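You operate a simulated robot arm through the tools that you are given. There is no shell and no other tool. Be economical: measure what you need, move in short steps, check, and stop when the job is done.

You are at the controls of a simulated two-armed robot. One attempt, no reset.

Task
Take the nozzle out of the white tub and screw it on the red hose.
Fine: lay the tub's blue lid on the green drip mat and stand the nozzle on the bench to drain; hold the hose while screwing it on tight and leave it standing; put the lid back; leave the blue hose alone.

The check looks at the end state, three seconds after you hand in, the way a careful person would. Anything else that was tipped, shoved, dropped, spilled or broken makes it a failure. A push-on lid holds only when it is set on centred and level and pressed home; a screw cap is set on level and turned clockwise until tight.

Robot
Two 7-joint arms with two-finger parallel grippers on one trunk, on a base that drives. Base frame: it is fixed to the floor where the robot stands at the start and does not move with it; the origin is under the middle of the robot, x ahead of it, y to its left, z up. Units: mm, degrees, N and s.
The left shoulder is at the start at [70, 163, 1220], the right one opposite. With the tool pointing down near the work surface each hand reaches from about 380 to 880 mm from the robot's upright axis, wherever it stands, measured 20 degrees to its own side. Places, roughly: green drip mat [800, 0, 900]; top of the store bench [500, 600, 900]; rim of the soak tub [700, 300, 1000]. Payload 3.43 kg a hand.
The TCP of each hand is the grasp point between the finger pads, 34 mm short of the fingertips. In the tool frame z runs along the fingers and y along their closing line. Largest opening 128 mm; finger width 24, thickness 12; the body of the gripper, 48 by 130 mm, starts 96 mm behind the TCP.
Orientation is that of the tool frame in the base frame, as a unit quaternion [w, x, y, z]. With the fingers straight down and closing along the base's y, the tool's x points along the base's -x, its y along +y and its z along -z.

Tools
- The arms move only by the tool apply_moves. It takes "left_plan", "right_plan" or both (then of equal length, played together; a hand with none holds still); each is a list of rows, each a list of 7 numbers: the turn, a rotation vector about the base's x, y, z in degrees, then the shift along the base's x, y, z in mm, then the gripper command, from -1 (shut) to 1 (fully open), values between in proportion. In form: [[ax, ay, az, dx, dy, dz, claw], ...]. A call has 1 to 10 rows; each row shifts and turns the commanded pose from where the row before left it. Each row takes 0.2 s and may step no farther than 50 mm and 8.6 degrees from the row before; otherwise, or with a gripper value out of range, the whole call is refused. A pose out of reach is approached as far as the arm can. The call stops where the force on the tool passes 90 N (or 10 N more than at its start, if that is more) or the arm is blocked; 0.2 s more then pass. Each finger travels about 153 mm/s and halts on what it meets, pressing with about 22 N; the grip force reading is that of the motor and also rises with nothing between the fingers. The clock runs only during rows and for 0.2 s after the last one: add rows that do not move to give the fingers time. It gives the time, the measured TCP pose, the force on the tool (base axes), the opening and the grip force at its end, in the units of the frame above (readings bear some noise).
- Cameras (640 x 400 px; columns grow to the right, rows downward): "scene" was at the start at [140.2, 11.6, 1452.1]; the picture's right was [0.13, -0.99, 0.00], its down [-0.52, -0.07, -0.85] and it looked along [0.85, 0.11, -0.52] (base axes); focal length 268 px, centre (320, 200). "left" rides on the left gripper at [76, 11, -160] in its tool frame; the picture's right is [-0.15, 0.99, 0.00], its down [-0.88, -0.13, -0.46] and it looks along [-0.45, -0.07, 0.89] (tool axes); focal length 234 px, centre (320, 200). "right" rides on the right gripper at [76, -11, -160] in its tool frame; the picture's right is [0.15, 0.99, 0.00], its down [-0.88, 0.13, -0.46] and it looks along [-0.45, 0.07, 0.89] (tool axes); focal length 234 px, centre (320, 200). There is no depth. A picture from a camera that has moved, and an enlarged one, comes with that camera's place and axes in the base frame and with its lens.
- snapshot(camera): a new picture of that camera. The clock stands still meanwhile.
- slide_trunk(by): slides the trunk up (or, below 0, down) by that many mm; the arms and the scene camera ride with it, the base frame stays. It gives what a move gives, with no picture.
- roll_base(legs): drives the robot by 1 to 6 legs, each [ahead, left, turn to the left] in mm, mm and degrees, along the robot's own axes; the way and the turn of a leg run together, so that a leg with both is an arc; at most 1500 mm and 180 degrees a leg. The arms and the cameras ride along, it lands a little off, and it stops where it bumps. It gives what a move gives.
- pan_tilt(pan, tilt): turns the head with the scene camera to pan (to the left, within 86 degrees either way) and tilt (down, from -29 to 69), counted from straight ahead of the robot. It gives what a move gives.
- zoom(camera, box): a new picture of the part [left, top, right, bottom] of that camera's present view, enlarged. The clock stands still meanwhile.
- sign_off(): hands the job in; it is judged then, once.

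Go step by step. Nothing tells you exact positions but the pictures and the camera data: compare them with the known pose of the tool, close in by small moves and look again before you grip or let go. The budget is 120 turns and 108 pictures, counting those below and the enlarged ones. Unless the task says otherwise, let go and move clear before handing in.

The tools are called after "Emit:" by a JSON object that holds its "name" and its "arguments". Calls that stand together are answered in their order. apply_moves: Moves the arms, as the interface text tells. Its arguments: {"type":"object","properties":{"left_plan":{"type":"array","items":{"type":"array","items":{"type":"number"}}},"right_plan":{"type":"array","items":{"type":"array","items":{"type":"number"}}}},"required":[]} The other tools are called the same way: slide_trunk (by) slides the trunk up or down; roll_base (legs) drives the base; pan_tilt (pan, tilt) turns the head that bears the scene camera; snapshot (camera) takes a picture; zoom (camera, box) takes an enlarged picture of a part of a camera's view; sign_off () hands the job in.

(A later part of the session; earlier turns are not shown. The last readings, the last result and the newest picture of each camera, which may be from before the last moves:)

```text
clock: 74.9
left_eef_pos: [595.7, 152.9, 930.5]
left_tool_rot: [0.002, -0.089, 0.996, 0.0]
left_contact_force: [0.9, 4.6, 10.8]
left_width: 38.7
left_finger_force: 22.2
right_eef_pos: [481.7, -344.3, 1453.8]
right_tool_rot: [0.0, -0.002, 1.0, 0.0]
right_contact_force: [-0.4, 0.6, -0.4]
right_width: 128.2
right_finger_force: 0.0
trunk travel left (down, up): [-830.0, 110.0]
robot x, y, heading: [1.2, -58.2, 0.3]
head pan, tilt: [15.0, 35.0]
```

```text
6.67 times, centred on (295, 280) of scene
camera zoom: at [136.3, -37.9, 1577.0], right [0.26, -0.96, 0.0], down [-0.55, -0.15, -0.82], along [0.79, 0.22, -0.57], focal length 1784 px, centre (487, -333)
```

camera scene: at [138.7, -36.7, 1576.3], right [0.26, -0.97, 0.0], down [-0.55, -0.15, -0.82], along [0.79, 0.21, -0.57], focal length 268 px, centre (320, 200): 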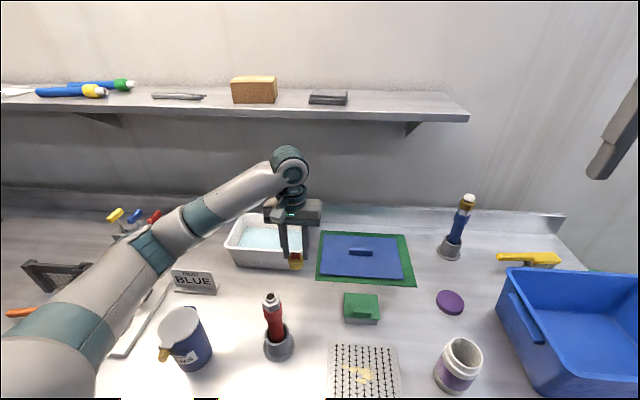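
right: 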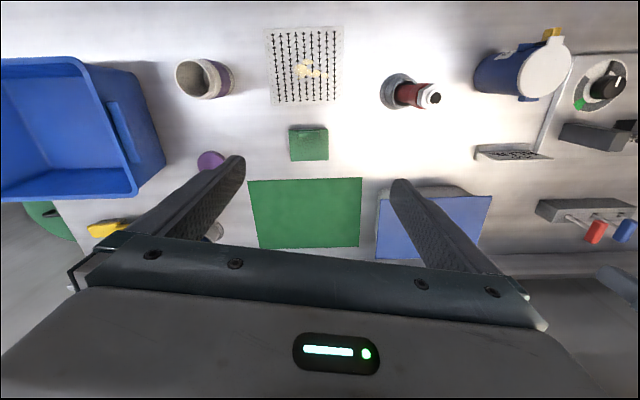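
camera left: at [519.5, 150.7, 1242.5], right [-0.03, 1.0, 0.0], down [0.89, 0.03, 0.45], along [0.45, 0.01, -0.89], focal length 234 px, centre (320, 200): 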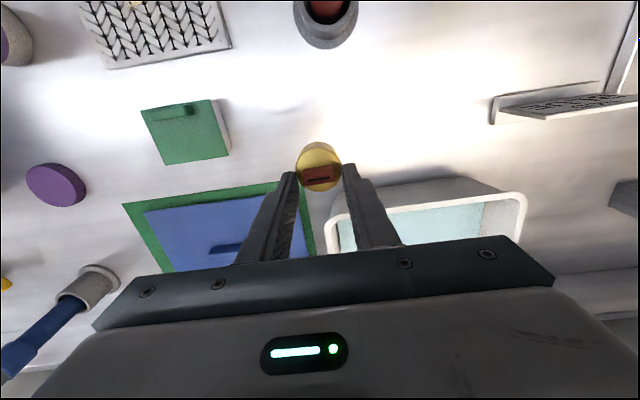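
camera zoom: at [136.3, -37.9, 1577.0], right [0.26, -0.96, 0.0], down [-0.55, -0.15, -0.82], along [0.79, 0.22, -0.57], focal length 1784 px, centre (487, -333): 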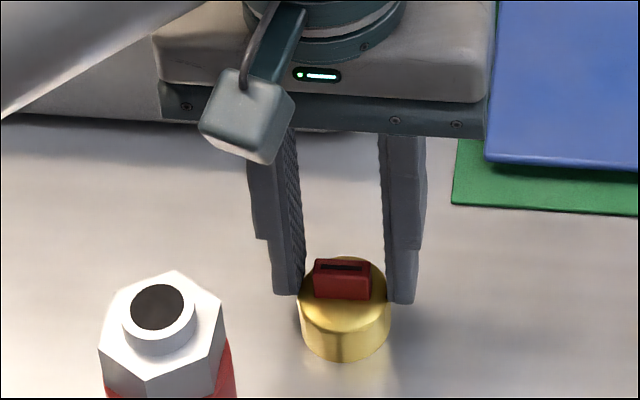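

The nozzle stands on the bench. I'll release it and rise, then check the nozzle and hose positions from above, while the right hand starts turning for a side grip on the hose.

Emit:
{"name": "apply_moves", "arguments": {"left_plan": [[0, 0, 0, 0, 0, 0, -0.2], [0, 0, 0, 0, 0, 0, 0.2], [0, 0, 0, 0, 0, 0, 0.3], [0, 0, 0, 0, 0, 30, 0.3], [0, 0, 0, 0, 0, 40, 0.3], [0, 0, 0, 0, 0, 40, 0.3], [0, 0, 0, 0, 0, 40, 0.3], [0, 0, 0, 0, 0, 20, 0.3], [0, 0, 0, 0, 0, 0, 0.3], [0, 0, 0, 0, 0, 0, 0.3]], "right_plan": [[0, 0, -8, 0, 0, -20, 1], [0, 0, -8, 0, 0, -20, 1], [0, 0, -8, 0, 0, -20, 1], [0, 0, -8, -5, 0, -20, 1], [0, 0, -8, -5, 0, -20, 1], [0, 0, -8, -5, 10, -20, 1], [0, 0, -8, -5, 10, -20, 1], [0, 0, -8, -5, 10, -20, 1], [0, 0, -8, -5, 10, -20, 1], [0, 0, -8, -5, 10, -20, 1]]}}

Emit:
{"name": "snapshot", "arguments": {"camera": "left"}}

Emit:
{"name": "snapshot", "arguments": {"camera": "scene"}}

```text
clock: 77.1
left_eef_pos: [599.1, 152.3, 1097.6]
left_tool_rot: [0.0, -0.088, 0.996, -0.002]
left_contact_force: [1.0, 0.4, -0.6]
left_width: 83.2
left_finger_force: 0.1
right_eef_pos: [449.9, -293.6, 1253.3]
right_tool_rot: [-0.001, 0.643, 0.766, 0.0]
right_contact_force: [1.3, -0.5, 0.0]
right_width: 128.2
right_finger_force: 0.0
trunk travel left (down, up): [-830.0, 110.0]
robot x, y, heading: [3.3, -60.8, -0.1]
head pan, tilt: [15.0, 35.0]
```

```text
49 pictures are left
camera left: at [523.1, 150.1, 1258.6], right [-0.03, 1.0, 0.0], down [0.89, 0.03, 0.45], along [0.45, 0.01, -0.89], focal length 234 px, centre (320, 200)
```

left: 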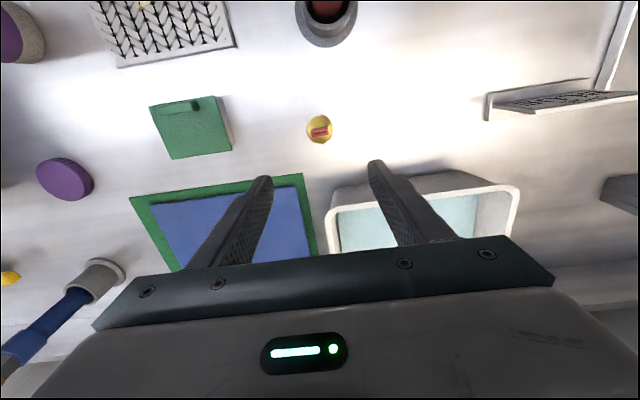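

```text
48 pictures are left
camera scene: at [139.1, -36.8, 1576.4], right [0.26, -0.97, 0.0], down [-0.55, -0.15, -0.82], along [0.79, 0.21, -0.57], focal length 268 px, centre (320, 200)
```

scene: 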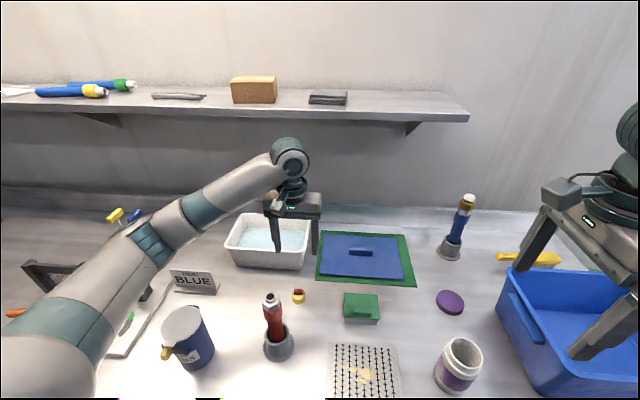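

The nozzle stands at about [585, 148]. The right hand continues to its side-on pose, fingers pointing +y and closing along x.

Emit:
{"name": "apply_moves", "arguments": {"right_plan": [[0, 0, -5, 0, 10, 0, 1], [0, 0, -5, 0, 10, 0, 1], [8, 0, 0, 0, 15, -10, 1], [8, 0, 0, 0, 15, -10, 1], [8, 0, 0, 0, 15, -10, 1], [8, 0, 0, 0, 15, -10, 1], [8, 0, 0, 0, 15, -10, 1], [8, 0, 0, 0, 15, -10, 1], [8, 0, 0, 0, 15, -10, 1], [8, 0, 0, 0, 15, -10, 1]]}}

Emit:
{"name": "apply_moves", "arguments": {"right_plan": [[8, 0, 0, 0, 15, -10, 1], [8, 0, 0, 0, 15, -10, 1], [8, 0, 0, 0, 15, -10, 1], [2, 0, 0, 0, 15, -10, 1], [0, 0, 0, 0, 0, 0, 1]]}}

Emit:
{"name": "snapshot", "arguments": {"camera": "scene"}}

Emit:
{"name": "snapshot", "arguments": {"camera": "right"}}

```text
clock: 79.3
left_eef_pos: [598.3, 152.5, 1096.9]
left_tool_rot: [-0.001, -0.088, 0.996, -0.002]
left_contact_force: [-0.3, -0.9, 0.4]
left_width: 83.2
left_finger_force: 0.1
right_eef_pos: [450.0, -154.1, 1173.1]
right_tool_rot: [-0.375, 0.597, 0.601, 0.376]
right_contact_force: [0.1, -0.8, -0.2]
right_width: 128.0
right_finger_force: 0.1
trunk travel left (down, up): [-830.0, 110.0]
robot x, y, heading: [2.5, -60.2, 0.0]
head pan, tilt: [15.0, 35.0]
```

```text
clock: 80.5
left_eef_pos: [599.6, 152.7, 1097.6]
left_tool_rot: [0.0, -0.088, 0.996, -0.003]
left_contact_force: [0.6, -0.8, 0.0]
left_width: 83.0
left_finger_force: 0.1
right_eef_pos: [448.5, -95.0, 1132.1]
right_tool_rot: [-0.5, 0.499, 0.501, 0.501]
right_contact_force: [-0.1, -1.0, -0.5]
right_width: 128.0
right_finger_force: 0.2
trunk travel left (down, up): [-830.0, 110.0]
robot x, y, heading: [2.8, -61.6, 0.5]
head pan, tilt: [15.0, 35.0]
```

```text
47 pictures are left
camera scene: at [138.3, -37.3, 1576.4], right [0.26, -0.97, 0.0], down [-0.55, -0.15, -0.82], along [0.79, 0.21, -0.57], focal length 268 px, centre (320, 200)
```

scene: 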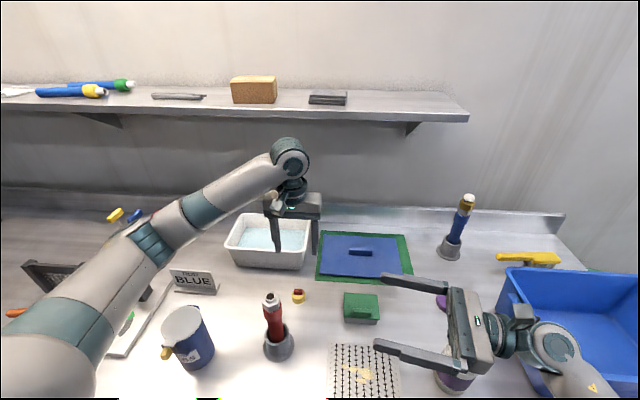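

```text
46 pictures are left
camera right: at [436.5, -256.4, 1206.4], right [0.99, 0.0, 0.15], down [0.13, -0.45, -0.88], along [0.07, 0.89, -0.45], focal length 234 px, centre (320, 200)
```

right: 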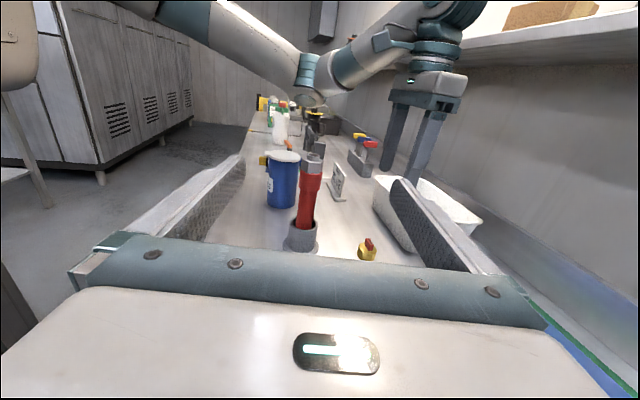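

The right hand sees the hose upright at about [443, 152], its top near z 1081 and the red sleeve roughly z 1006–1055. The cup at [485, -262] is tall, so I'll go forward first and descend after.

Emit:
{"name": "apply_moves", "arguments": {"right_plan": [[0, 0, 0, -2, 35, 0, 1], [0, 0, 0, -2, 35, 0, 1], [0, 0, 0, -2, 35, 0, 1], [0, 0, 0, 0, 25, 0, 1], [0, 0, 0, 0, 0, -25, 1], [0, 0, 0, 0, 0, -25, 1], [0, 0, 0, 0, 0, 0, 1]]}}

Emit:
{"name": "snapshot", "arguments": {"camera": "scene"}}

Emit:
{"name": "snapshot", "arguments": {"camera": "right"}}

```text
clock: 82.1
left_eef_pos: [598.2, 152.5, 1097.1]
left_tool_rot: [-0.001, -0.088, 0.996, -0.002]
left_contact_force: [-0.5, 0.5, 0.7]
left_width: 83.1
left_finger_force: 0.0
right_eef_pos: [444.6, 34.0, 1081.2]
right_tool_rot: [-0.499, 0.499, 0.501, 0.501]
right_contact_force: [0.1, 0.5, 0.2]
right_width: 128.2
right_finger_force: 0.1
trunk travel left (down, up): [-830.0, 110.0]
robot x, y, heading: [0.2, -60.5, 0.0]
head pan, tilt: [15.0, 35.0]
```

```text
45 pictures are left
camera scene: at [138.6, -36.5, 1576.4], right [0.26, -0.97, 0.0], down [-0.55, -0.15, -0.82], along [0.79, 0.21, -0.57], focal length 268 px, centre (320, 200)
```

scene: 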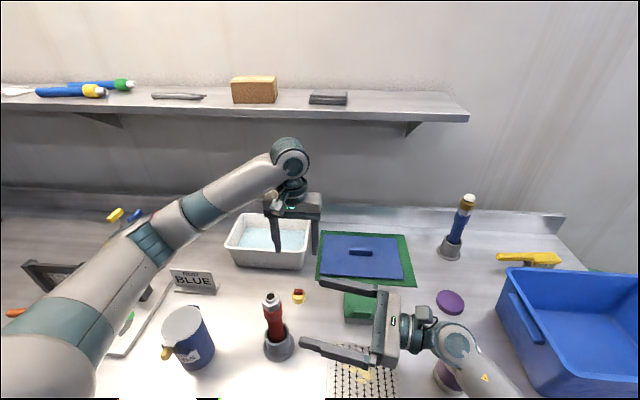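

```text
44 pictures are left
camera right: at [432.3, -126.2, 1156.2], right [0.99, 0.0, 0.15], down [0.13, -0.46, -0.88], along [0.07, 0.89, -0.45], focal length 234 px, centre (320, 200)
```

right: 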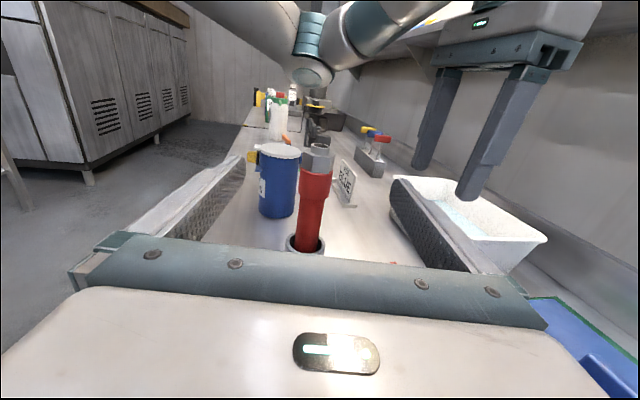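

The hose is centred between the fingers in x (about 444). I'll go forward at this height to y=152, then lower to z 1028.

Emit:
{"name": "apply_moves", "arguments": {"right_plan": [[0, 0, 0, 0, 40, 0, 1], [0, 0, 0, 0, 40, 0, 1], [0, 0, 0, 0, 38, 0, 1], [0, 0, 0, 0, 0, -18, 1], [0, 0, 0, 0, 0, -18, 1], [0, 0, 0, 0, 0, -17, 1], [0, 0, 0, 0, 0, 0, 1]]}}

Emit:
{"name": "snapshot", "arguments": {"camera": "right"}}

Emit:
{"name": "snapshot", "arguments": {"camera": "scene"}}

```text
clock: 83.7
left_eef_pos: [597.7, 150.9, 1097.0]
left_tool_rot: [0.0, -0.088, 0.996, -0.002]
left_contact_force: [0.9, 0.0, 0.0]
left_width: 83.1
left_finger_force: 0.0
right_eef_pos: [442.4, 154.6, 1030.6]
right_tool_rot: [-0.499, 0.499, 0.501, 0.501]
right_contact_force: [-0.3, -0.3, 0.3]
right_width: 128.0
right_finger_force: 0.1
trunk travel left (down, up): [-830.0, 110.0]
robot x, y, heading: [-0.8, -57.9, 0.3]
head pan, tilt: [15.0, 35.0]
```

```text
43 pictures are left
camera right: at [431.3, -5.6, 1104.4], right [0.99, 0.0, 0.15], down [0.13, -0.46, -0.88], along [0.07, 0.89, -0.45], focal length 234 px, centre (320, 200)
```

right: 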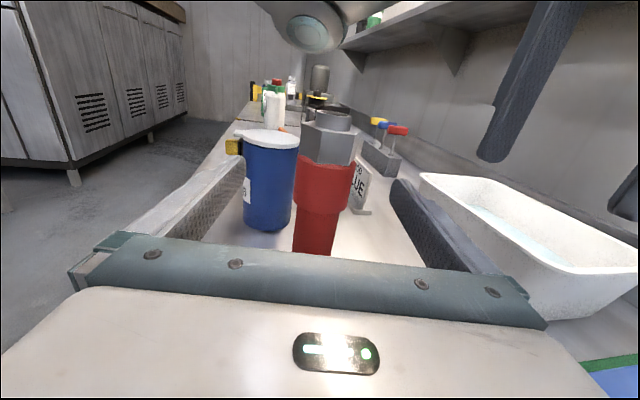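

```text
42 pictures are left
camera scene: at [138.4, -37.1, 1576.4], right [0.26, -0.97, 0.0], down [-0.55, -0.15, -0.82], along [0.79, 0.21, -0.57], focal length 268 px, centre (320, 200)
```

scene: 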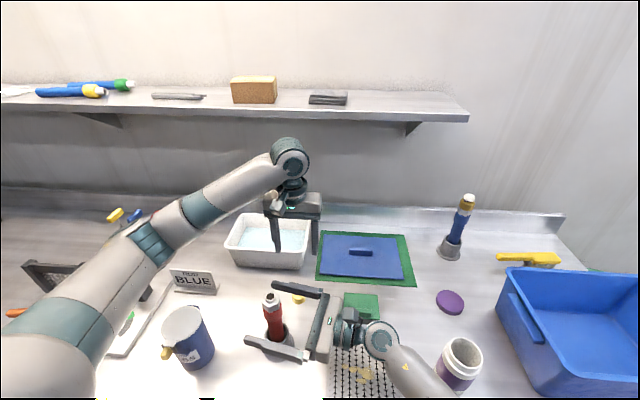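

The red sleeve is centred between the right fingers at z 1030. Closing the right hand to hold the hose.

Emit:
{"name": "apply_moves", "arguments": {"right_plan": [[0, 0, 0, 0, 0, 0, 0.5], [0, 0, 0, 0, 0, 0, 0.1], [0, 0, 0, 0, 0, 0, -0.2], [0, 0, 0, 0, 0, 0, -0.6], [0, 0, 0, 0, 0, 0, -1], [0, 0, 0, 0, 0, 0, -1], [0, 0, 0, 0, 0, 0, -1]]}}

Emit:
{"name": "snapshot", "arguments": {"camera": "right"}}

```text
clock: 85.3
left_eef_pos: [599.0, 152.9, 1098.5]
left_tool_rot: [-0.001, -0.088, 0.996, -0.001]
left_contact_force: [0.1, 0.6, 0.0]
left_width: 83.3
left_finger_force: 0.1
right_eef_pos: [443.0, 154.9, 1029.7]
right_tool_rot: [-0.499, 0.499, 0.501, 0.502]
right_contact_force: [0.0, -0.2, 0.6]
right_width: 40.7
right_finger_force: 21.9
trunk travel left (down, up): [-830.0, 110.0]
robot x, y, heading: [2.0, -57.2, 0.4]
head pan, tilt: [15.0, 35.0]
```

```text
41 pictures are left
camera right: at [431.3, -5.5, 1104.7], right [0.99, 0.0, 0.15], down [0.13, -0.46, -0.88], along [0.07, 0.89, -0.45], focal length 234 px, centre (320, 200)
```

right: 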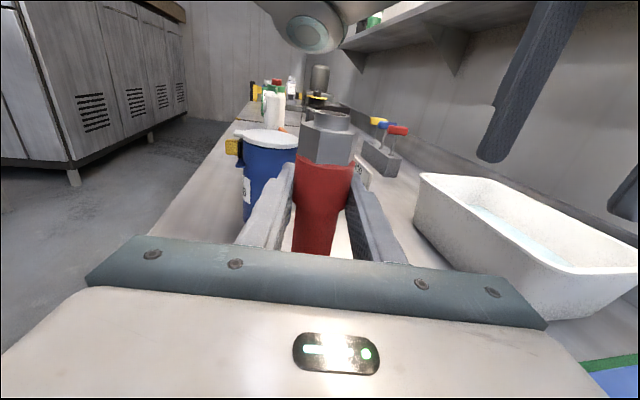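

The hose is held (40.7 mm). Now the left hand lines up over the nozzle and I'll check centring before gripping.

Emit:
{"name": "apply_moves", "arguments": {"left_plan": [[0, 0, 0, -7, -2, -40, 0.3], [0, 0, 0, -7, -2, -40, 0.3], [0, 0, 0, 0, 0, -40, 0.3], [0, 0, 0, 0, 0, -18, 0.3], [0, 0, 0, 0, 0, 0, 0.3]]}}

Emit:
{"name": "zoom", "arguments": {"camera": "left", "box": [240, 100, 400, 220]}}

Emit:
{"name": "zoom", "arguments": {"camera": "scene", "box": [240, 230, 340, 330]}}

```text
clock: 86.5
left_eef_pos: [584.1, 148.1, 959.0]
left_tool_rot: [0.0, -0.089, 0.996, -0.002]
left_contact_force: [0.1, 0.7, 0.2]
left_width: 83.2
left_finger_force: 0.1
right_eef_pos: [442.9, 154.9, 1030.2]
right_tool_rot: [-0.499, 0.499, 0.5, 0.501]
right_contact_force: [0.9, -0.5, 2.0]
right_width: 40.6
right_finger_force: 22.0
trunk travel left (down, up): [-830.0, 110.0]
robot x, y, heading: [1.9, -59.7, -0.0]
head pan, tilt: [15.0, 35.0]
```

```text
3.33 times, centred on (320, 160) of left
camera zoom: at [508.1, 146.5, 1120.1], right [-0.03, 1.0, 0.0], down [0.89, 0.03, 0.45], along [0.45, 0.01, -0.89], focal length 781 px, centre (320, 333)
```

zoom: 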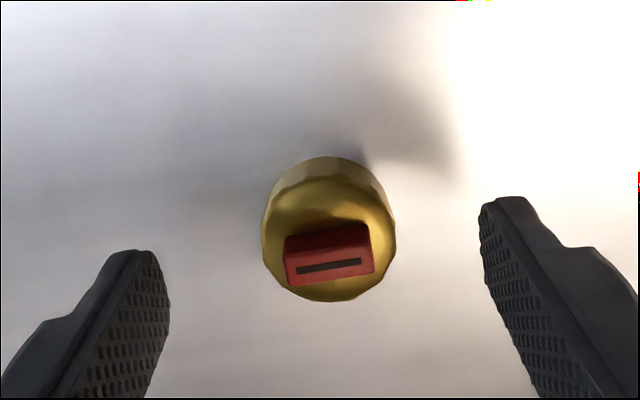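

```text
4.00 times, centred on (290, 280) of scene
camera zoom: at [138.3, -36.9, 1576.4], right [0.26, -0.97, 0.0], down [-0.55, -0.15, -0.82], along [0.79, 0.21, -0.57], focal length 1070 px, centre (440, -120)
```

zoom: 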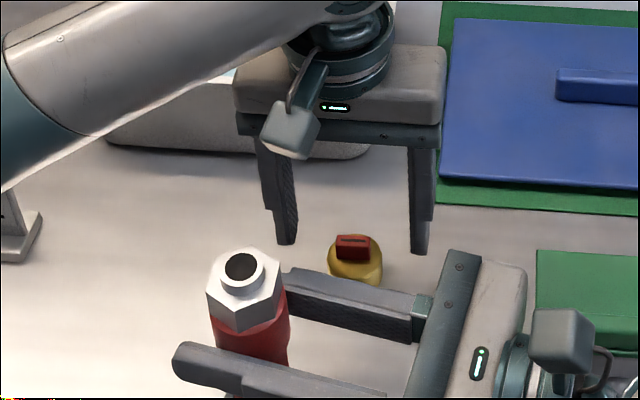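

The cap centre is at about [587, 150.5], its top at z 902. I'll adjust, descend to TCP z 922 and close.

Emit:
{"name": "apply_moves", "arguments": {"left_plan": [[0, 0, 0, 3, 2.5, -12, 0.3], [0, 0, 0, 0, 0, -12, 0.3], [0, 0, 0, 0, 0, -12, 0.3], [0, 0, 0, 0, 0, 0, 0.0], [0, 0, 0, 0, 0, 0, -0.3], [0, 0, 0, 0, 0, 0, -0.6], [0, 0, 0, 0, 0, 0, -1], [0, 0, 0, 0, 0, 0, -1]]}}

Emit:
{"name": "apply_moves", "arguments": {"left_plan": [[0, 0, 0, 0, 0, 15, -1], [0, 0, 0, 0, 0, 30, -1], [0, 0, 0, 0, 0, 40, -1], [0, 0, 0, 0, 0, 40, -1], [0, 0, 0, 0, 0, 40, -1], [0, 0, 0, 0, 0, 30, -1], [0, 0, 0, 0, 0, 0, -1]]}}

Emit:
{"name": "zoom", "arguments": {"camera": "left", "box": [240, 0, 400, 220]}}

```text
clock: 88.3
left_eef_pos: [587.1, 150.5, 924.6]
left_tool_rot: [0.0, -0.089, 0.996, -0.002]
left_contact_force: [-0.1, 0.1, 0.5]
left_width: 38.7
left_finger_force: 22.1
right_eef_pos: [443.8, 154.6, 1029.1]
right_tool_rot: [-0.5, 0.499, 0.501, 0.5]
right_contact_force: [-0.6, 0.5, 2.1]
right_width: 40.3
right_finger_force: 22.0
trunk travel left (down, up): [-830.0, 110.0]
robot x, y, heading: [4.2, -59.4, 0.2]
head pan, tilt: [15.0, 35.0]
```

```text
clock: 89.9
left_eef_pos: [584.8, 151.8, 1119.1]
left_tool_rot: [0.0, -0.088, 0.996, -0.002]
left_contact_force: [0.4, -0.3, -1.0]
left_width: 38.4
left_finger_force: 21.9
right_eef_pos: [442.6, 154.6, 1029.7]
right_tool_rot: [-0.499, 0.499, 0.501, 0.501]
right_contact_force: [-0.1, 0.1, 1.5]
right_width: 40.4
right_finger_force: 21.5
trunk travel left (down, up): [-830.0, 110.0]
robot x, y, heading: [3.0, -64.1, 0.2]
head pan, tilt: [15.0, 35.0]
```

```text
1.82 times, centred on (320, 110) of left
camera zoom: at [509.2, 150.1, 1279.6], right [-0.03, 1.0, 0.0], down [0.89, 0.03, 0.45], along [0.45, 0.01, -0.89], focal length 426 px, centre (320, 364)
```

zoom: 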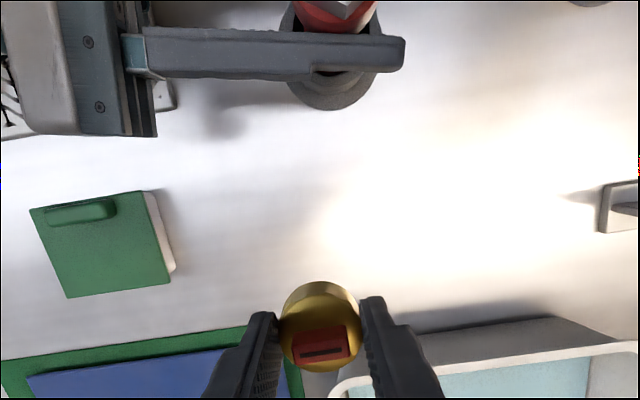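

The nozzle is in hand, its bottom 45 mm below the TCP. I'll raise it and move partway toward the hose to measure the stub from above.

Emit:
{"name": "apply_moves", "arguments": {"left_plan": [[0, 0, 0, -10, 0, 25, -1], [0, 0, 0, -25, 0, 25, -1], [0, 0, 0, -25, 0, 0, -1], [0, 0, 0, 0, 0, 0, -1]]}}

Emit:
{"name": "snapshot", "arguments": {"camera": "left"}}

Emit:
{"name": "zoom", "arguments": {"camera": "scene", "box": [220, 240, 340, 360]}}

```text
clock: 90.9
left_eef_pos: [524.6, 150.3, 1168.6]
left_tool_rot: [0.0, -0.088, 0.996, -0.003]
left_contact_force: [0.0, -0.8, 0.3]
left_width: 38.6
left_finger_force: 22.0
right_eef_pos: [442.2, 155.4, 1029.4]
right_tool_rot: [-0.499, 0.499, 0.5, 0.502]
right_contact_force: [0.9, 0.4, 2.4]
right_width: 40.4
right_finger_force: 21.6
trunk travel left (down, up): [-830.0, 110.0]
robot x, y, heading: [2.6, -59.5, 0.3]
head pan, tilt: [15.0, 35.0]
```

```text
37 pictures are left
camera left: at [449.0, 148.5, 1330.3], right [-0.03, 1.0, 0.0], down [0.89, 0.03, 0.45], along [0.45, 0.01, -0.89], focal length 234 px, centre (320, 200)
```

left: 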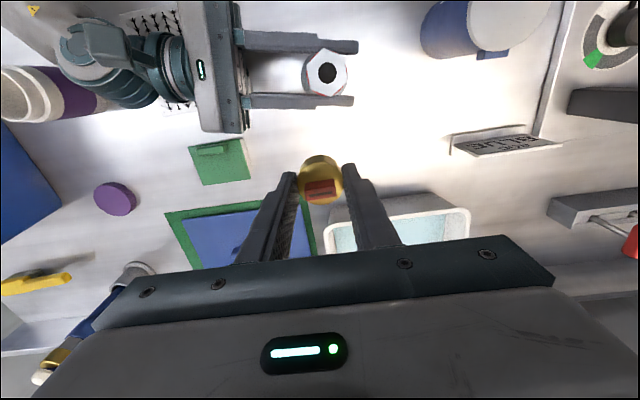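

```text
3.33 times, centred on (280, 300) of scene
camera zoom: at [138.6, -37.0, 1576.4], right [0.26, -0.97, 0.0], down [-0.55, -0.15, -0.82], along [0.79, 0.21, -0.57], focal length 892 px, centre (453, -133)
```

zoom: 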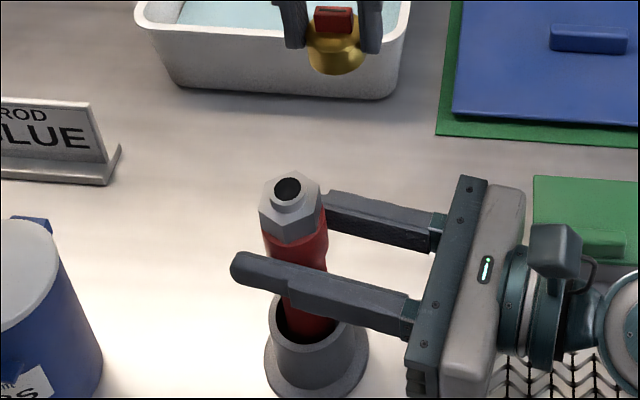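

The overhead view shows the stub clearly. I'll zoom in for a precise measurement.

Emit:
{"name": "zoom", "arguments": {"camera": "left", "box": [290, 35, 370, 85]}}

Emit:
{"name": "zoom", "arguments": {"camera": "left", "box": [280, 145, 360, 215]}}

Emit:
{"name": "zoom", "arguments": {"camera": "right", "box": [270, 60, 390, 240]}}

```text
8.00 times, centred on (330, 60) of left
camera zoom: at [449.0, 148.5, 1330.3], right [-0.03, 1.0, 0.0], down [0.89, 0.03, 0.45], along [0.45, 0.01, -0.89], focal length 1873 px, centre (240, 1320)
```

zoom: 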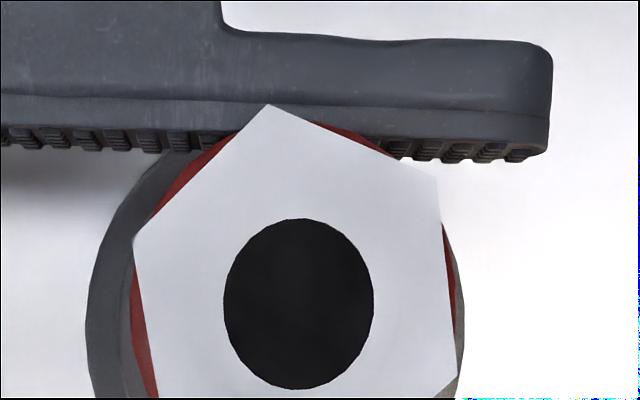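

```text
5.71 times, centred on (320, 180) of left
camera zoom: at [449.0, 148.5, 1330.3], right [-0.03, 1.0, 0.0], down [0.89, 0.03, 0.45], along [0.45, 0.01, -0.89], focal length 1338 px, centre (320, 314)
```

zoom: 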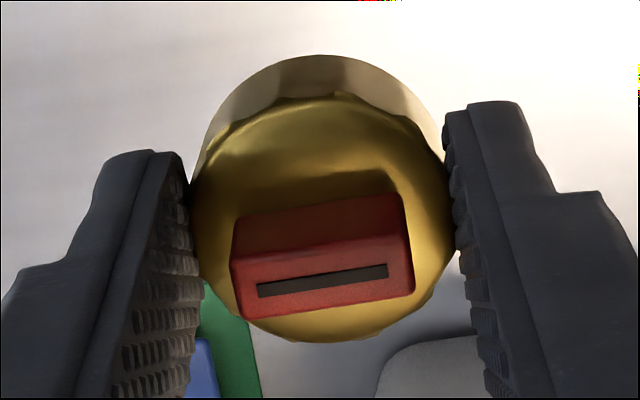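

```text
2.22 times, centred on (330, 150) of right
camera zoom: at [431.5, -5.6, 1104.6], right [0.99, 0.0, 0.15], down [0.13, -0.46, -0.88], along [0.07, 0.89, -0.45], focal length 520 px, centre (298, 311)
```

zoom: 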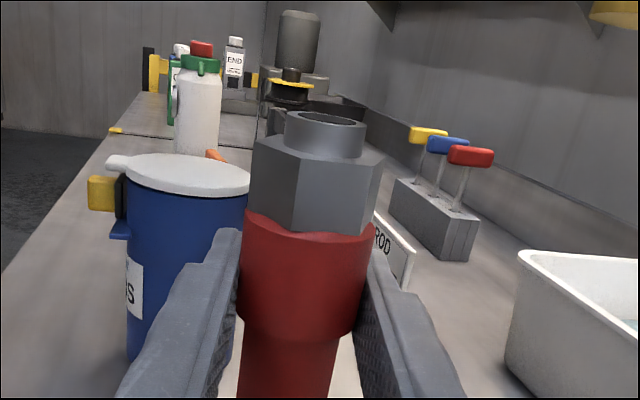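

The stub is at about [442.5, 154.2] and the cap sits 1–2 mm ahead of the TCP. I'll move over the hose, then wind the left hand counter-clockwise 72° so a long clockwise stroke is available.

Emit:
{"name": "apply_moves", "arguments": {"left_plan": [[0, 0, 0, -42, 2, 0, -1], [0, 0, 0, -42, 2, 0, -1], [0, 0, 8, 0, 0, 0, -1], [0, 0, 8, 0, 0, 0, -1], [0, 0, 8, 0, 0, 0, -1], [0, 0, 8, 0, 0, 0, -1], [0, 0, 0, 0, 0, 0, -1]]}}

Emit:
{"name": "snapshot", "arguments": {"camera": "scene"}}

Emit:
{"name": "snapshot", "arguments": {"camera": "right"}}

```text
clock: 92.5
left_eef_pos: [442.8, 154.9, 1170.1]
left_tool_rot: [0.0, -0.36, 0.933, -0.001]
left_contact_force: [0.2, -0.5, -0.4]
left_width: 38.5
left_finger_force: 21.9
right_eef_pos: [442.5, 154.3, 1030.8]
right_tool_rot: [-0.5, 0.499, 0.501, 0.5]
right_contact_force: [-0.3, -0.2, 1.2]
right_width: 40.5
right_finger_force: 22.0
trunk travel left (down, up): [-830.0, 110.0]
robot x, y, heading: [6.1, -61.0, 0.3]
head pan, tilt: [15.0, 35.0]
```

```text
32 pictures are left
camera scene: at [138.3, -36.9, 1576.4], right [0.26, -0.97, 0.0], down [-0.55, -0.15, -0.82], along [0.79, 0.21, -0.57], focal length 268 px, centre (320, 200)
```

scene: 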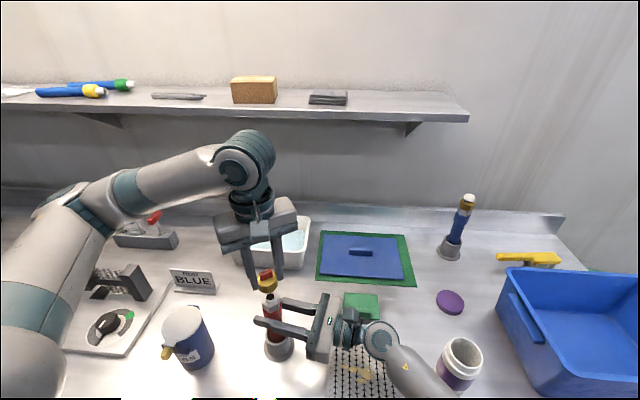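

```text
31 pictures are left
camera right: at [431.2, -5.5, 1104.6], right [0.99, 0.0, 0.15], down [0.13, -0.46, -0.88], along [0.07, 0.89, -0.45], focal length 234 px, centre (320, 200)
```

right: 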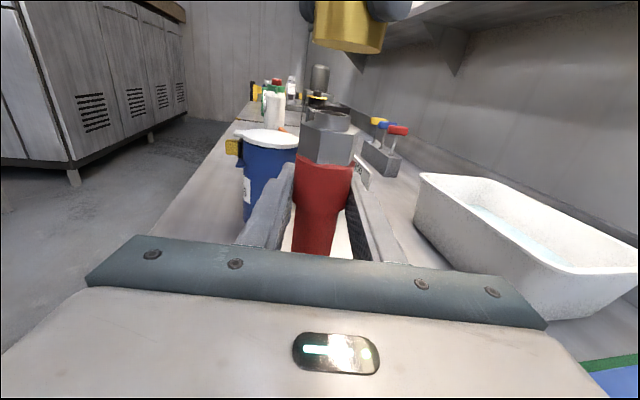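

The cap hangs just above the stub. I'll wind 32° more, lower to about 12 mm above the stub, and compare in the right camera.

Emit:
{"name": "apply_moves", "arguments": {"left_plan": [[0, 0, 8, -1, 0, -8, -1], [0, 0, 8, 0, 0, -8, -1], [0, 0, 8, 0, 0, -8, -1], [0, 0, 8, 0, 0, -7, -1], [0, 0, 0, 0, 0, 0, -1], [0, 0, 0, 0, 0, 0, -1]]}}

Emit:
{"name": "zoom", "arguments": {"camera": "right", "box": [270, 40, 400, 180]}}

Emit:
{"name": "zoom", "arguments": {"camera": "scene", "box": [230, 240, 310, 330]}}

```text
clock: 93.9
left_eef_pos: [441.3, 156.8, 1138.7]
left_tool_rot: [0.001, -0.604, 0.797, -0.002]
left_contact_force: [0.2, 0.7, -0.9]
left_width: 38.7
left_finger_force: 22.0
right_eef_pos: [443.2, 155.2, 1029.2]
right_tool_rot: [-0.499, 0.499, 0.501, 0.501]
right_contact_force: [0.3, 0.2, 0.3]
right_width: 40.4
right_finger_force: 22.1
trunk travel left (down, up): [-830.0, 110.0]
robot x, y, heading: [4.1, -59.4, 0.1]
head pan, tilt: [15.0, 35.0]
```

```text
2.86 times, centred on (335, 110) of right
camera zoom: at [431.3, -5.4, 1104.6], right [0.99, 0.0, 0.15], down [0.13, -0.46, -0.88], along [0.07, 0.89, -0.45], focal length 669 px, centre (277, 457)
```

zoom: 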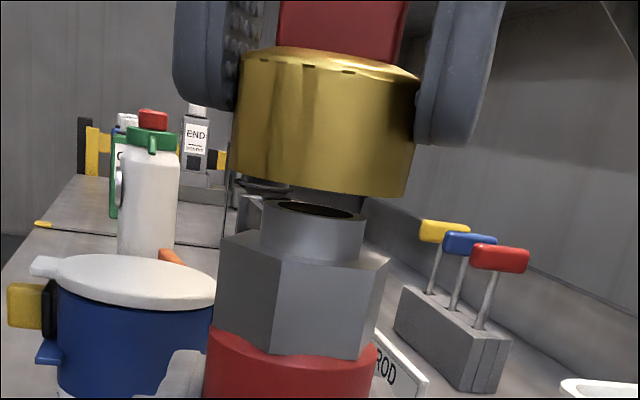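

```text
4.44 times, centred on (270, 285) of scene
camera zoom: at [138.4, -36.8, 1576.4], right [0.26, -0.97, 0.0], down [-0.55, -0.15, -0.82], along [0.79, 0.21, -0.57], focal length 1189 px, centre (542, -178)
```

zoom: 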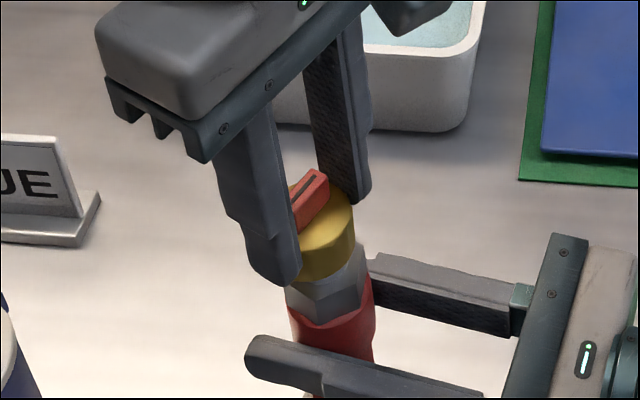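

In x the cap is lined up with the stub. In y it looks 1.5–2.5 mm too far left, so I'll shift 2 mm, lower slightly and compare again.

Emit:
{"name": "apply_moves", "arguments": {"left_plan": [[0, 0, 0, 0, -2, -3, -1], [0, 0, 0, 0, 0, 0, -1], [0, 0, 0, 0, 0, 0, -1]]}}

Emit:
{"name": "zoom", "arguments": {"camera": "scene", "box": [250, 270, 290, 320]}}

Emit:
{"name": "zoom", "arguments": {"camera": "right", "box": [290, 70, 370, 150]}}

```text
clock: 94.7
left_eef_pos: [440.4, 154.1, 1136.1]
left_tool_rot: [0.001, -0.601, 0.799, -0.002]
left_contact_force: [-0.5, 0.1, -0.2]
left_width: 38.2
left_finger_force: 22.1
right_eef_pos: [443.3, 155.5, 1029.4]
right_tool_rot: [-0.499, 0.499, 0.501, 0.501]
right_contact_force: [0.7, -0.4, 1.1]
right_width: 40.2
right_finger_force: 22.5
trunk travel left (down, up): [-830.0, 110.0]
robot x, y, heading: [-1.4, -61.8, 0.4]
head pan, tilt: [15.0, 35.0]
```

```text
8.00 times, centred on (270, 295) of scene
camera zoom: at [138.4, -36.8, 1576.4], right [0.26, -0.97, 0.0], down [-0.55, -0.15, -0.82], along [0.79, 0.21, -0.57], focal length 2140 px, centre (720, -560)
```

zoom: 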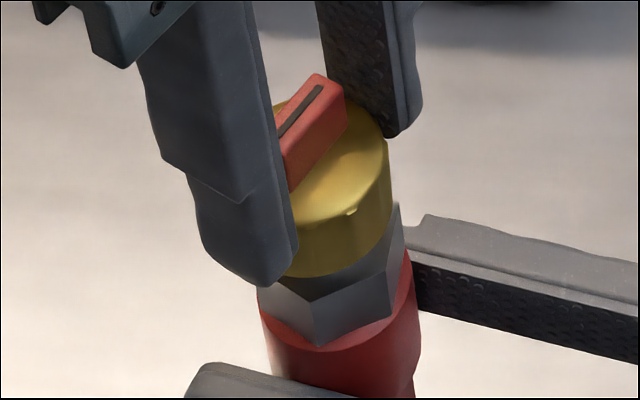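

```text
5.00 times, centred on (330, 110) of right
camera zoom: at [431.3, -5.4, 1104.6], right [0.99, 0.0, 0.15], down [0.13, -0.46, -0.88], along [0.07, 0.89, -0.45], focal length 1171 px, centre (270, 650)
```

zoom: 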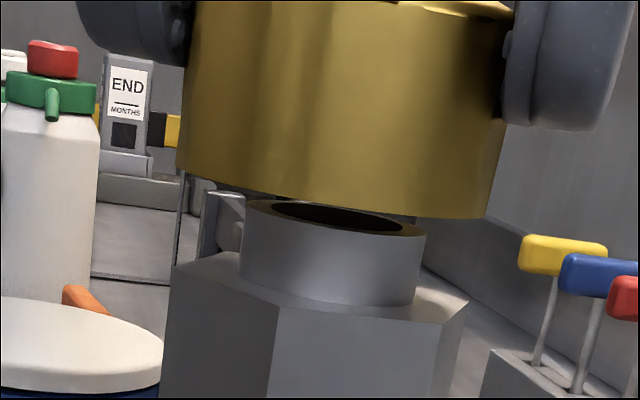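

Remaining offset looks like about +0.8 in x and −1 in y. I'll correct that and lower in small steps until the cap touches or slides over the stub.

Emit:
{"name": "apply_moves", "arguments": {"left_plan": [[0, 0, 0, 0.8, -1, -2, -1], [0, 0, 0, 0, 0, -2, -1], [0, 0, 0, 0, 0, -2, -1], [0, 0, 0, 0, 0, -2, -1], [0, 0, 0, 0, 0, 0, -1]]}}

Emit:
{"name": "zoom", "arguments": {"camera": "right", "box": [290, 70, 370, 150]}}

```text
clock: 95.9
left_eef_pos: [442.7, 152.3, 1127.9]
left_tool_rot: [0.001, -0.603, 0.798, -0.001]
left_contact_force: [1.4, -0.5, 1.6]
left_width: 38.6
left_finger_force: 21.9
right_eef_pos: [442.0, 154.8, 1030.1]
right_tool_rot: [-0.499, 0.499, 0.501, 0.501]
right_contact_force: [-1.9, 1.7, 0.5]
right_width: 40.2
right_finger_force: 22.1
trunk travel left (down, up): [-830.0, 110.0]
robot x, y, heading: [2.8, -60.9, 0.4]
head pan, tilt: [15.0, 35.0]
```

```text
5.00 times, centred on (330, 110) of right
camera zoom: at [431.2, -5.4, 1104.6], right [0.99, 0.0, 0.15], down [0.13, -0.46, -0.88], along [0.07, 0.89, -0.45], focal length 1171 px, centre (270, 650)
```

zoom: 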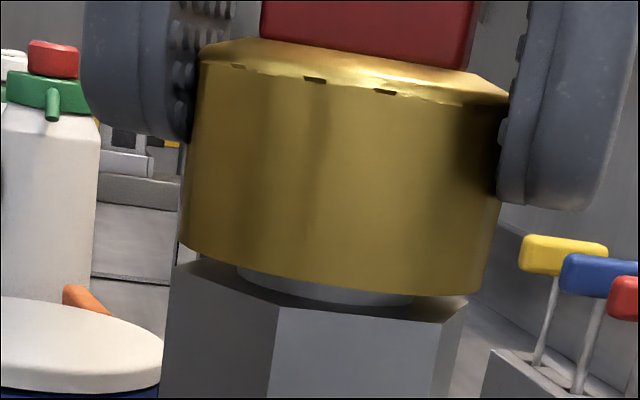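

The cap has slipped over the stub with only about 2 N of side force. I'll lower until it seats on the thread.

Emit:
{"name": "apply_moves", "arguments": {"left_plan": [[0, 0, 0, 0, 0, -2, -1], [0, 0, 0, 0, 0, -1.5, -1], [0, 0, 0, 0, 0, 0, -1]]}}

```text
clock: 96.7
left_eef_pos: [441.4, 150.8, 1124.0]
left_tool_rot: [0.001, -0.602, 0.799, -0.003]
left_contact_force: [-1.1, 0.7, 27.2]
left_width: 38.5
left_finger_force: 22.4
right_eef_pos: [442.9, 154.0, 1030.3]
right_tool_rot: [-0.498, 0.499, 0.502, 0.501]
right_contact_force: [4.7, 2.8, -5.1]
right_width: 40.3
right_finger_force: 21.8
trunk travel left (down, up): [-830.0, 110.0]
robot x, y, heading: [0.2, -56.6, 0.1]
head pan, tilt: [15.0, 35.0]
```

It has seated with 27 N. Now I'll turn clockwise 72° with a light downward follow.

Emit:
{"name": "apply_moves", "arguments": {"left_plan": [[0, 0, -8, 0, 0, 0, -1], [0, 0, -8, 0, 0, 0, -1], [0, 0, -8, 0, 0, 0, -1], [0, 0, -8, 0, 0, -0.2, -1], [0, 0, -8, 0, 0, -0.2, -1], [0, 0, -8, 0, 0, -0.2, -1], [0, 0, -8, 0, 0, -0.2, -1], [0, 0, -8, 0, 0, -0.2, -1], [0, 0, -8, 0, 0, -0.2, -1], [0, 0, 0, 0, 0, 0, -1]]}}

Emit:
{"name": "zoom", "arguments": {"camera": "right", "box": [270, 40, 400, 180]}}

```text
clock: 98.9
left_eef_pos: [441.8, 153.0, 1122.9]
left_tool_rot: [-0.001, -0.017, 1.0, 0.0]
left_contact_force: [-6.7, 19.5, 11.4]
left_width: 38.7
left_finger_force: 22.2
right_eef_pos: [443.4, 153.5, 1029.9]
right_tool_rot: [-0.497, 0.5, 0.5, 0.503]
right_contact_force: [7.2, -23.5, -4.0]
right_width: 40.3
right_finger_force: 22.6
trunk travel left (down, up): [-830.0, 110.0]
robot x, y, heading: [2.0, -57.5, 0.0]
head pan, tilt: [15.0, 35.0]
```

```text
2.86 times, centred on (335, 110) of right
camera zoom: at [431.4, -6.7, 1104.7], right [0.99, 0.0, 0.15], down [0.13, -0.46, -0.88], along [0.07, 0.89, -0.45], focal length 669 px, centre (277, 457)
```

zoom: 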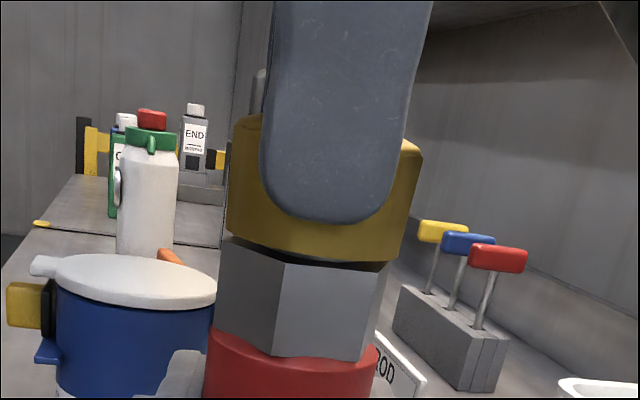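

The thread is engaged with some side load (19 N in y), so I'll recentre slightly and keep turning clockwise.

Emit:
{"name": "apply_moves", "arguments": {"left_plan": [[0, 0, 0, -0.4, 1.2, 0, -1], [0, 0, -8, 0.1, 0.2, 0, -1], [0, 0, -8, 0.1, 0.2, -0.2, -1], [0, 0, -8, 0.1, 0.2, -0.2, -1], [0, 0, -8, 0.1, 0.2, -0.2, -1], [0, 0, -8, 0.1, 0.2, -0.2, -1], [0, 0, -8, 0.1, 0.2, -0.2, -1], [0, 0, -8, 0.1, 0.2, -0.2, -1], [0, 0, -8, 0.1, 0, -0.2, -1], [0, 0, 0, 0, 0, 0, -1]]}}

Emit:
{"name": "zoom", "arguments": {"camera": "right", "box": [270, 40, 400, 180]}}

```text
clock: 101.1
left_eef_pos: [442.8, 153.6, 1121.9]
left_tool_rot: [-0.002, 0.515, 0.857, 0.0]
left_contact_force: [-5.3, 20.2, 18.1]
left_width: 38.4
left_finger_force: 22.3
right_eef_pos: [442.4, 153.6, 1029.4]
right_tool_rot: [-0.499, 0.5, 0.5, 0.502]
right_contact_force: [8.4, -24.0, -3.9]
right_width: 40.4
right_finger_force: 22.1
trunk travel left (down, up): [-830.0, 110.0]
robot x, y, heading: [5.8, -60.3, 0.1]
head pan, tilt: [15.0, 35.0]
```

```text
2.86 times, centred on (335, 110) of right
camera zoom: at [431.1, -6.5, 1104.8], right [0.99, 0.0, 0.15], down [0.13, -0.46, -0.88], along [0.07, 0.89, -0.45], focal length 669 px, centre (277, 457)
```

zoom: 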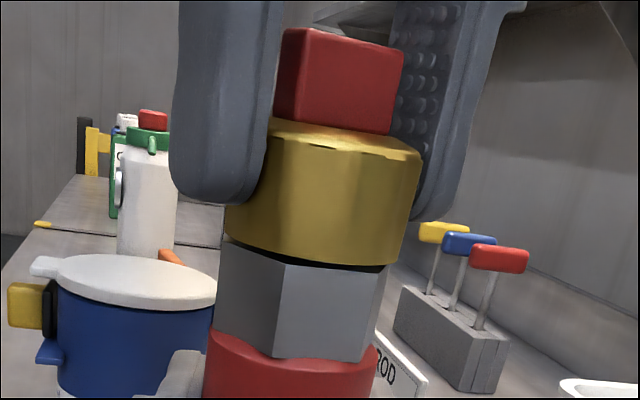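

The cap turns with the hand and is moving down (about 2 mm so far). I'll open, wind back 128°, re-centre slightly in +y and re-grip.

Emit:
{"name": "apply_moves", "arguments": {"left_plan": [[0, 0, 0, 0, 0, 0, -0.2], [0, 0, 0, 0, 0.5, 0, 0.1], [0, 0, 0, 0, 0.5, 0, 0.1], [0, 0, 8, 0, 0, 0, 0.1], [0, 0, 8, 0, 0, 0, 0.1], [0, 0, 8, 0, 0, 0, 0.1], [0, 0, 8, 0, 0, 0, 0.1], [0, 0, 8, 0, 0, 0, 0.1], [0, 0, 8, 0, 0, 0, 0.1], [0, 0, 8, 0, 0, 0, 0.1]]}}

Emit:
{"name": "apply_moves", "arguments": {"left_plan": [[0, 0, 8, 0, 0, 0, 0.1], [0, 0, 8, 0, 0, 0, 0.1], [0, 0, 8, 0, 0, 0, 0.1], [0, 0, 8, 0, 0, 0, 0.1], [0, 0, 8, 0, 0, 0, 0.1], [0, 0, 8, 0, 0, 0, 0.1], [0, 0, 8, 0, 0, 0, 0.1], [0, 0, 8, 0, 0, 0, 0.1], [0, 0, 8, 0, 0, 0, 0.1], [0, 0, 0, 0, 0, 0, 0.1]]}}

Emit:
{"name": "zoom", "arguments": {"camera": "right", "box": [250, 20, 420, 190]}}

Emit:
{"name": "zoom", "arguments": {"camera": "left", "box": [240, 110, 400, 220]}}

```text
clock: 103.3
left_eef_pos: [443.3, 154.0, 1121.0]
left_tool_rot: [-0.001, 0.05, 0.999, -0.001]
left_contact_force: [0.5, -0.2, -0.8]
left_width: 70.6
left_finger_force: 0.1
right_eef_pos: [442.1, 154.5, 1029.3]
right_tool_rot: [-0.499, 0.499, 0.501, 0.501]
right_contact_force: [0.2, 1.4, 0.8]
right_width: 40.4
right_finger_force: 22.7
trunk travel left (down, up): [-830.0, 110.0]
robot x, y, heading: [1.2, -57.0, 0.3]
head pan, tilt: [15.0, 35.0]
```

```text
clock: 105.5
left_eef_pos: [441.8, 154.4, 1120.9]
left_tool_rot: [0.001, -0.546, 0.838, -0.001]
left_contact_force: [0.0, -0.2, 0.1]
left_width: 70.5
left_finger_force: 0.1
right_eef_pos: [443.2, 154.5, 1029.3]
right_tool_rot: [-0.5, 0.499, 0.501, 0.501]
right_contact_force: [0.5, 0.2, 3.5]
right_width: 40.0
right_finger_force: 21.0
trunk travel left (down, up): [-830.0, 110.0]
robot x, y, heading: [1.9, -58.2, 0.2]
head pan, tilt: [15.0, 35.0]
```

```text
2.35 times, centred on (335, 105) of right
camera zoom: at [431.2, -5.6, 1104.8], right [0.99, 0.0, 0.15], down [0.13, -0.46, -0.88], along [0.07, 0.89, -0.45], focal length 551 px, centre (285, 424)
```

zoom: 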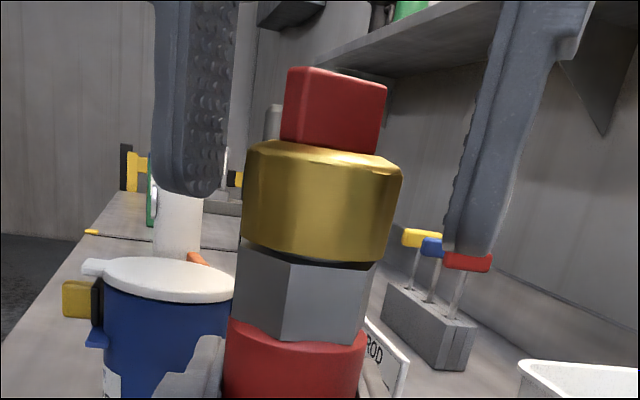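

```text
3.64 times, centred on (320, 165) of left
camera zoom: at [401.3, 90.5, 1282.3], right [-0.85, 0.53, 0.0], down [0.47, 0.75, 0.45], along [0.24, 0.38, -0.89], focal length 852 px, centre (320, 327)
```

zoom: 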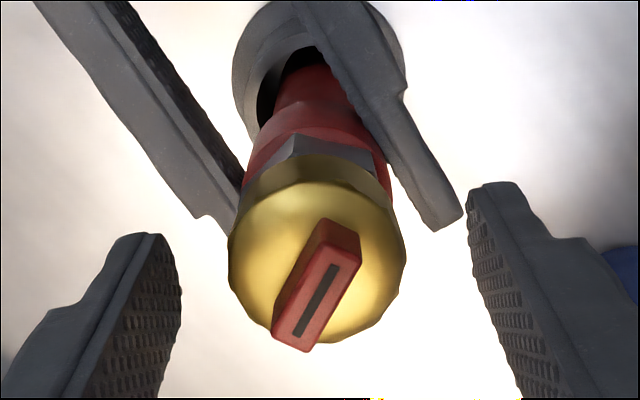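

The cap sits level, centred on the TCP. I'll re-grip and do another clockwise stroke.

Emit:
{"name": "apply_moves", "arguments": {"left_plan": [[0, 0, 0, 0.5, 0, 0, -0.3], [0, 0, 0, 0, 0, 0, -1], [0, 0, 0, 0, 0, 0, -1], [0, 0, -8, 0, 0, 0, -1], [0, 0, -8, 0, 0, -0.2, -1], [0, 0, -8, 0, 0, -0.2, -1], [0, 0, -8, 0, 0, -0.2, -1], [0, 0, -8, 0, 0, -0.2, -1], [0, 0, -8, 0, 0, -0.2, -1], [0, 0, -8, 0, 0, -0.2, -1]]}}

Emit:
{"name": "apply_moves", "arguments": {"left_plan": [[0, 0, -8, 0, 0, -0.2, -1], [0, 0, -8, 0, 0, -0.2, -1], [0, 0, -8, 0, 0, -0.2, -1], [0, 0, -8, 0, 0, -0.2, -1], [0, 0, -8, 0, 0, -0.2, -1], [0, 0, -8, 0, 0, -0.2, -1], [0, 0, -8, 0, 0, -0.2, -1], [0, 0, -8, 0, 0, -0.2, -1], [0, 0, -8, 0, 0, -0.2, -1], [0, 0, 0, 0, 0, 0, -1]]}}

Emit:
{"name": "zoom", "arguments": {"camera": "right", "box": [250, 20, 420, 190]}}

```text
clock: 107.7
left_eef_pos: [442.9, 155.2, 1121.3]
left_tool_rot: [-0.001, -0.086, 0.996, -0.003]
left_contact_force: [3.7, -15.3, 11.1]
left_width: 38.5
left_finger_force: 21.8
right_eef_pos: [441.9, 156.1, 1029.3]
right_tool_rot: [-0.499, 0.499, 0.5, 0.502]
right_contact_force: [-2.0, 17.6, 0.6]
right_width: 40.4
right_finger_force: 21.9
trunk travel left (down, up): [-830.0, 110.0]
robot x, y, heading: [5.7, -60.7, 0.4]
head pan, tilt: [15.0, 35.0]
```

```text
clock: 109.9
left_eef_pos: [442.2, 157.5, 1118.5]
left_tool_rot: [-0.001, 0.515, 0.857, -0.002]
left_contact_force: [-0.3, -22.2, 17.2]
left_width: 38.8
left_finger_force: 22.1
right_eef_pos: [442.0, 154.3, 1031.4]
right_tool_rot: [-0.499, 0.498, 0.502, 0.501]
right_contact_force: [0.1, 29.4, -1.6]
right_width: 40.1
right_finger_force: 21.8
trunk travel left (down, up): [-830.0, 110.0]
robot x, y, heading: [1.0, -62.0, 0.4]
head pan, tilt: [15.0, 35.0]
```

```text
2.35 times, centred on (335, 105) of right
camera zoom: at [430.6, -5.1, 1104.9], right [0.99, 0.0, 0.15], down [0.13, -0.46, -0.88], along [0.07, 0.89, -0.45], focal length 551 px, centre (285, 424)
```

zoom: 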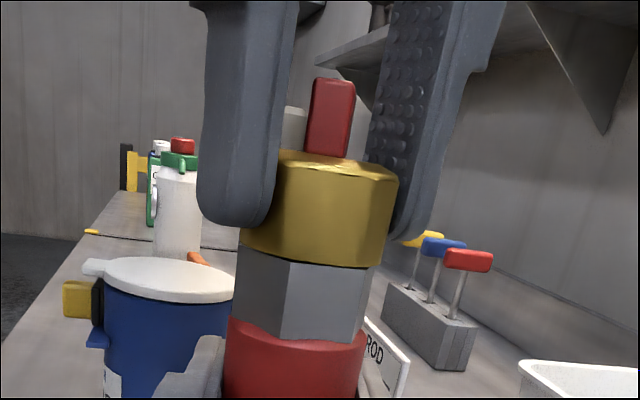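

Down another ~2 mm and nearly flush with the hex. I'll re-grip for a third stroke.

Emit:
{"name": "apply_moves", "arguments": {"left_plan": [[0, 0, 0, 0, 0, 0, -0.2], [0, 0, 0, 0, -1, 0, 0.1], [0, 0, 0, 0, 0, 0, 0.1], [0, 0, 8, 0, 0, 0, 0.1], [0, 0, 8, 0, 0, 0, 0.1], [0, 0, 8, 0, 0, 0, 0.1], [0, 0, 8, 0, 0, 0, 0.1], [0, 0, 8, 0, 0, 0, 0.1], [0, 0, 8, 0, 0, 0, 0.1], [0, 0, 8, 0, 0, 0, 0.1]]}}

Emit:
{"name": "apply_moves", "arguments": {"left_plan": [[0, 0, 8, 0, 0, 0, 0.1], [0, 0, 8, 0, 0, 0, 0.1], [0, 0, 8, 0, 0, 0, 0.1], [0, 0, 8, 0, 0, 0, 0.1], [0, 0, 8, 0, 0, 0, 0.1], [0, 0, 8, 0, 0, 0, 0.1], [0, 0, 8, 0, 0, 0, 0.1], [0, 0, 8, 0, 0, 0, 0.1], [0, 0, 8, 0, 0, 0, 0.1], [0, 0, 0, 0, 0, 0, 0.1]]}}

Emit:
{"name": "zoom", "arguments": {"camera": "left", "box": [240, 110, 400, 220]}}

```text
clock: 112.1
left_eef_pos: [443.0, 153.9, 1118.1]
left_tool_rot: [-0.002, 0.05, 0.999, -0.002]
left_contact_force: [0.2, -0.3, 0.0]
left_width: 70.5
left_finger_force: 0.0
right_eef_pos: [442.0, 154.8, 1031.6]
right_tool_rot: [-0.501, 0.498, 0.501, 0.5]
right_contact_force: [4.1, -0.6, 6.6]
right_width: 40.3
right_finger_force: 22.1
trunk travel left (down, up): [-830.0, 110.0]
robot x, y, heading: [1.5, -60.4, 0.1]
head pan, tilt: [15.0, 35.0]
```

```text
clock: 114.3
left_eef_pos: [441.8, 154.2, 1117.5]
left_tool_rot: [0.0, -0.545, 0.838, -0.002]
left_contact_force: [-0.6, -0.5, -0.3]
left_width: 70.3
left_finger_force: 0.0
right_eef_pos: [441.5, 154.0, 1031.0]
right_tool_rot: [-0.499, 0.499, 0.501, 0.501]
right_contact_force: [2.5, 0.6, 8.7]
right_width: 40.3
right_finger_force: 22.2
trunk travel left (down, up): [-830.0, 110.0]
robot x, y, heading: [0.9, -59.8, -0.0]
head pan, tilt: [15.0, 35.0]
```

```text
3.64 times, centred on (320, 165) of left
camera zoom: at [401.0, 88.5, 1279.5], right [-0.85, 0.53, 0.0], down [0.47, 0.75, 0.46], along [0.25, 0.38, -0.89], focal length 852 px, centre (320, 327)
```

zoom: 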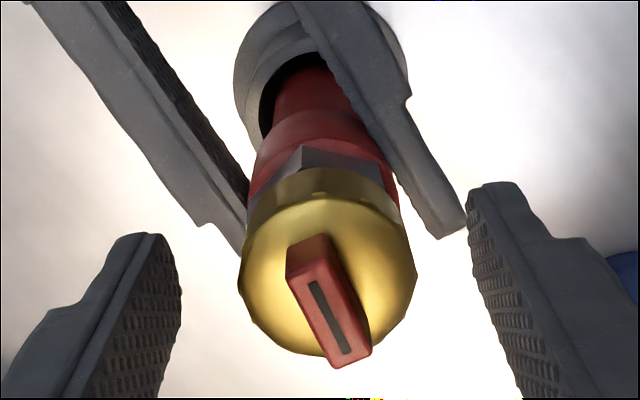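

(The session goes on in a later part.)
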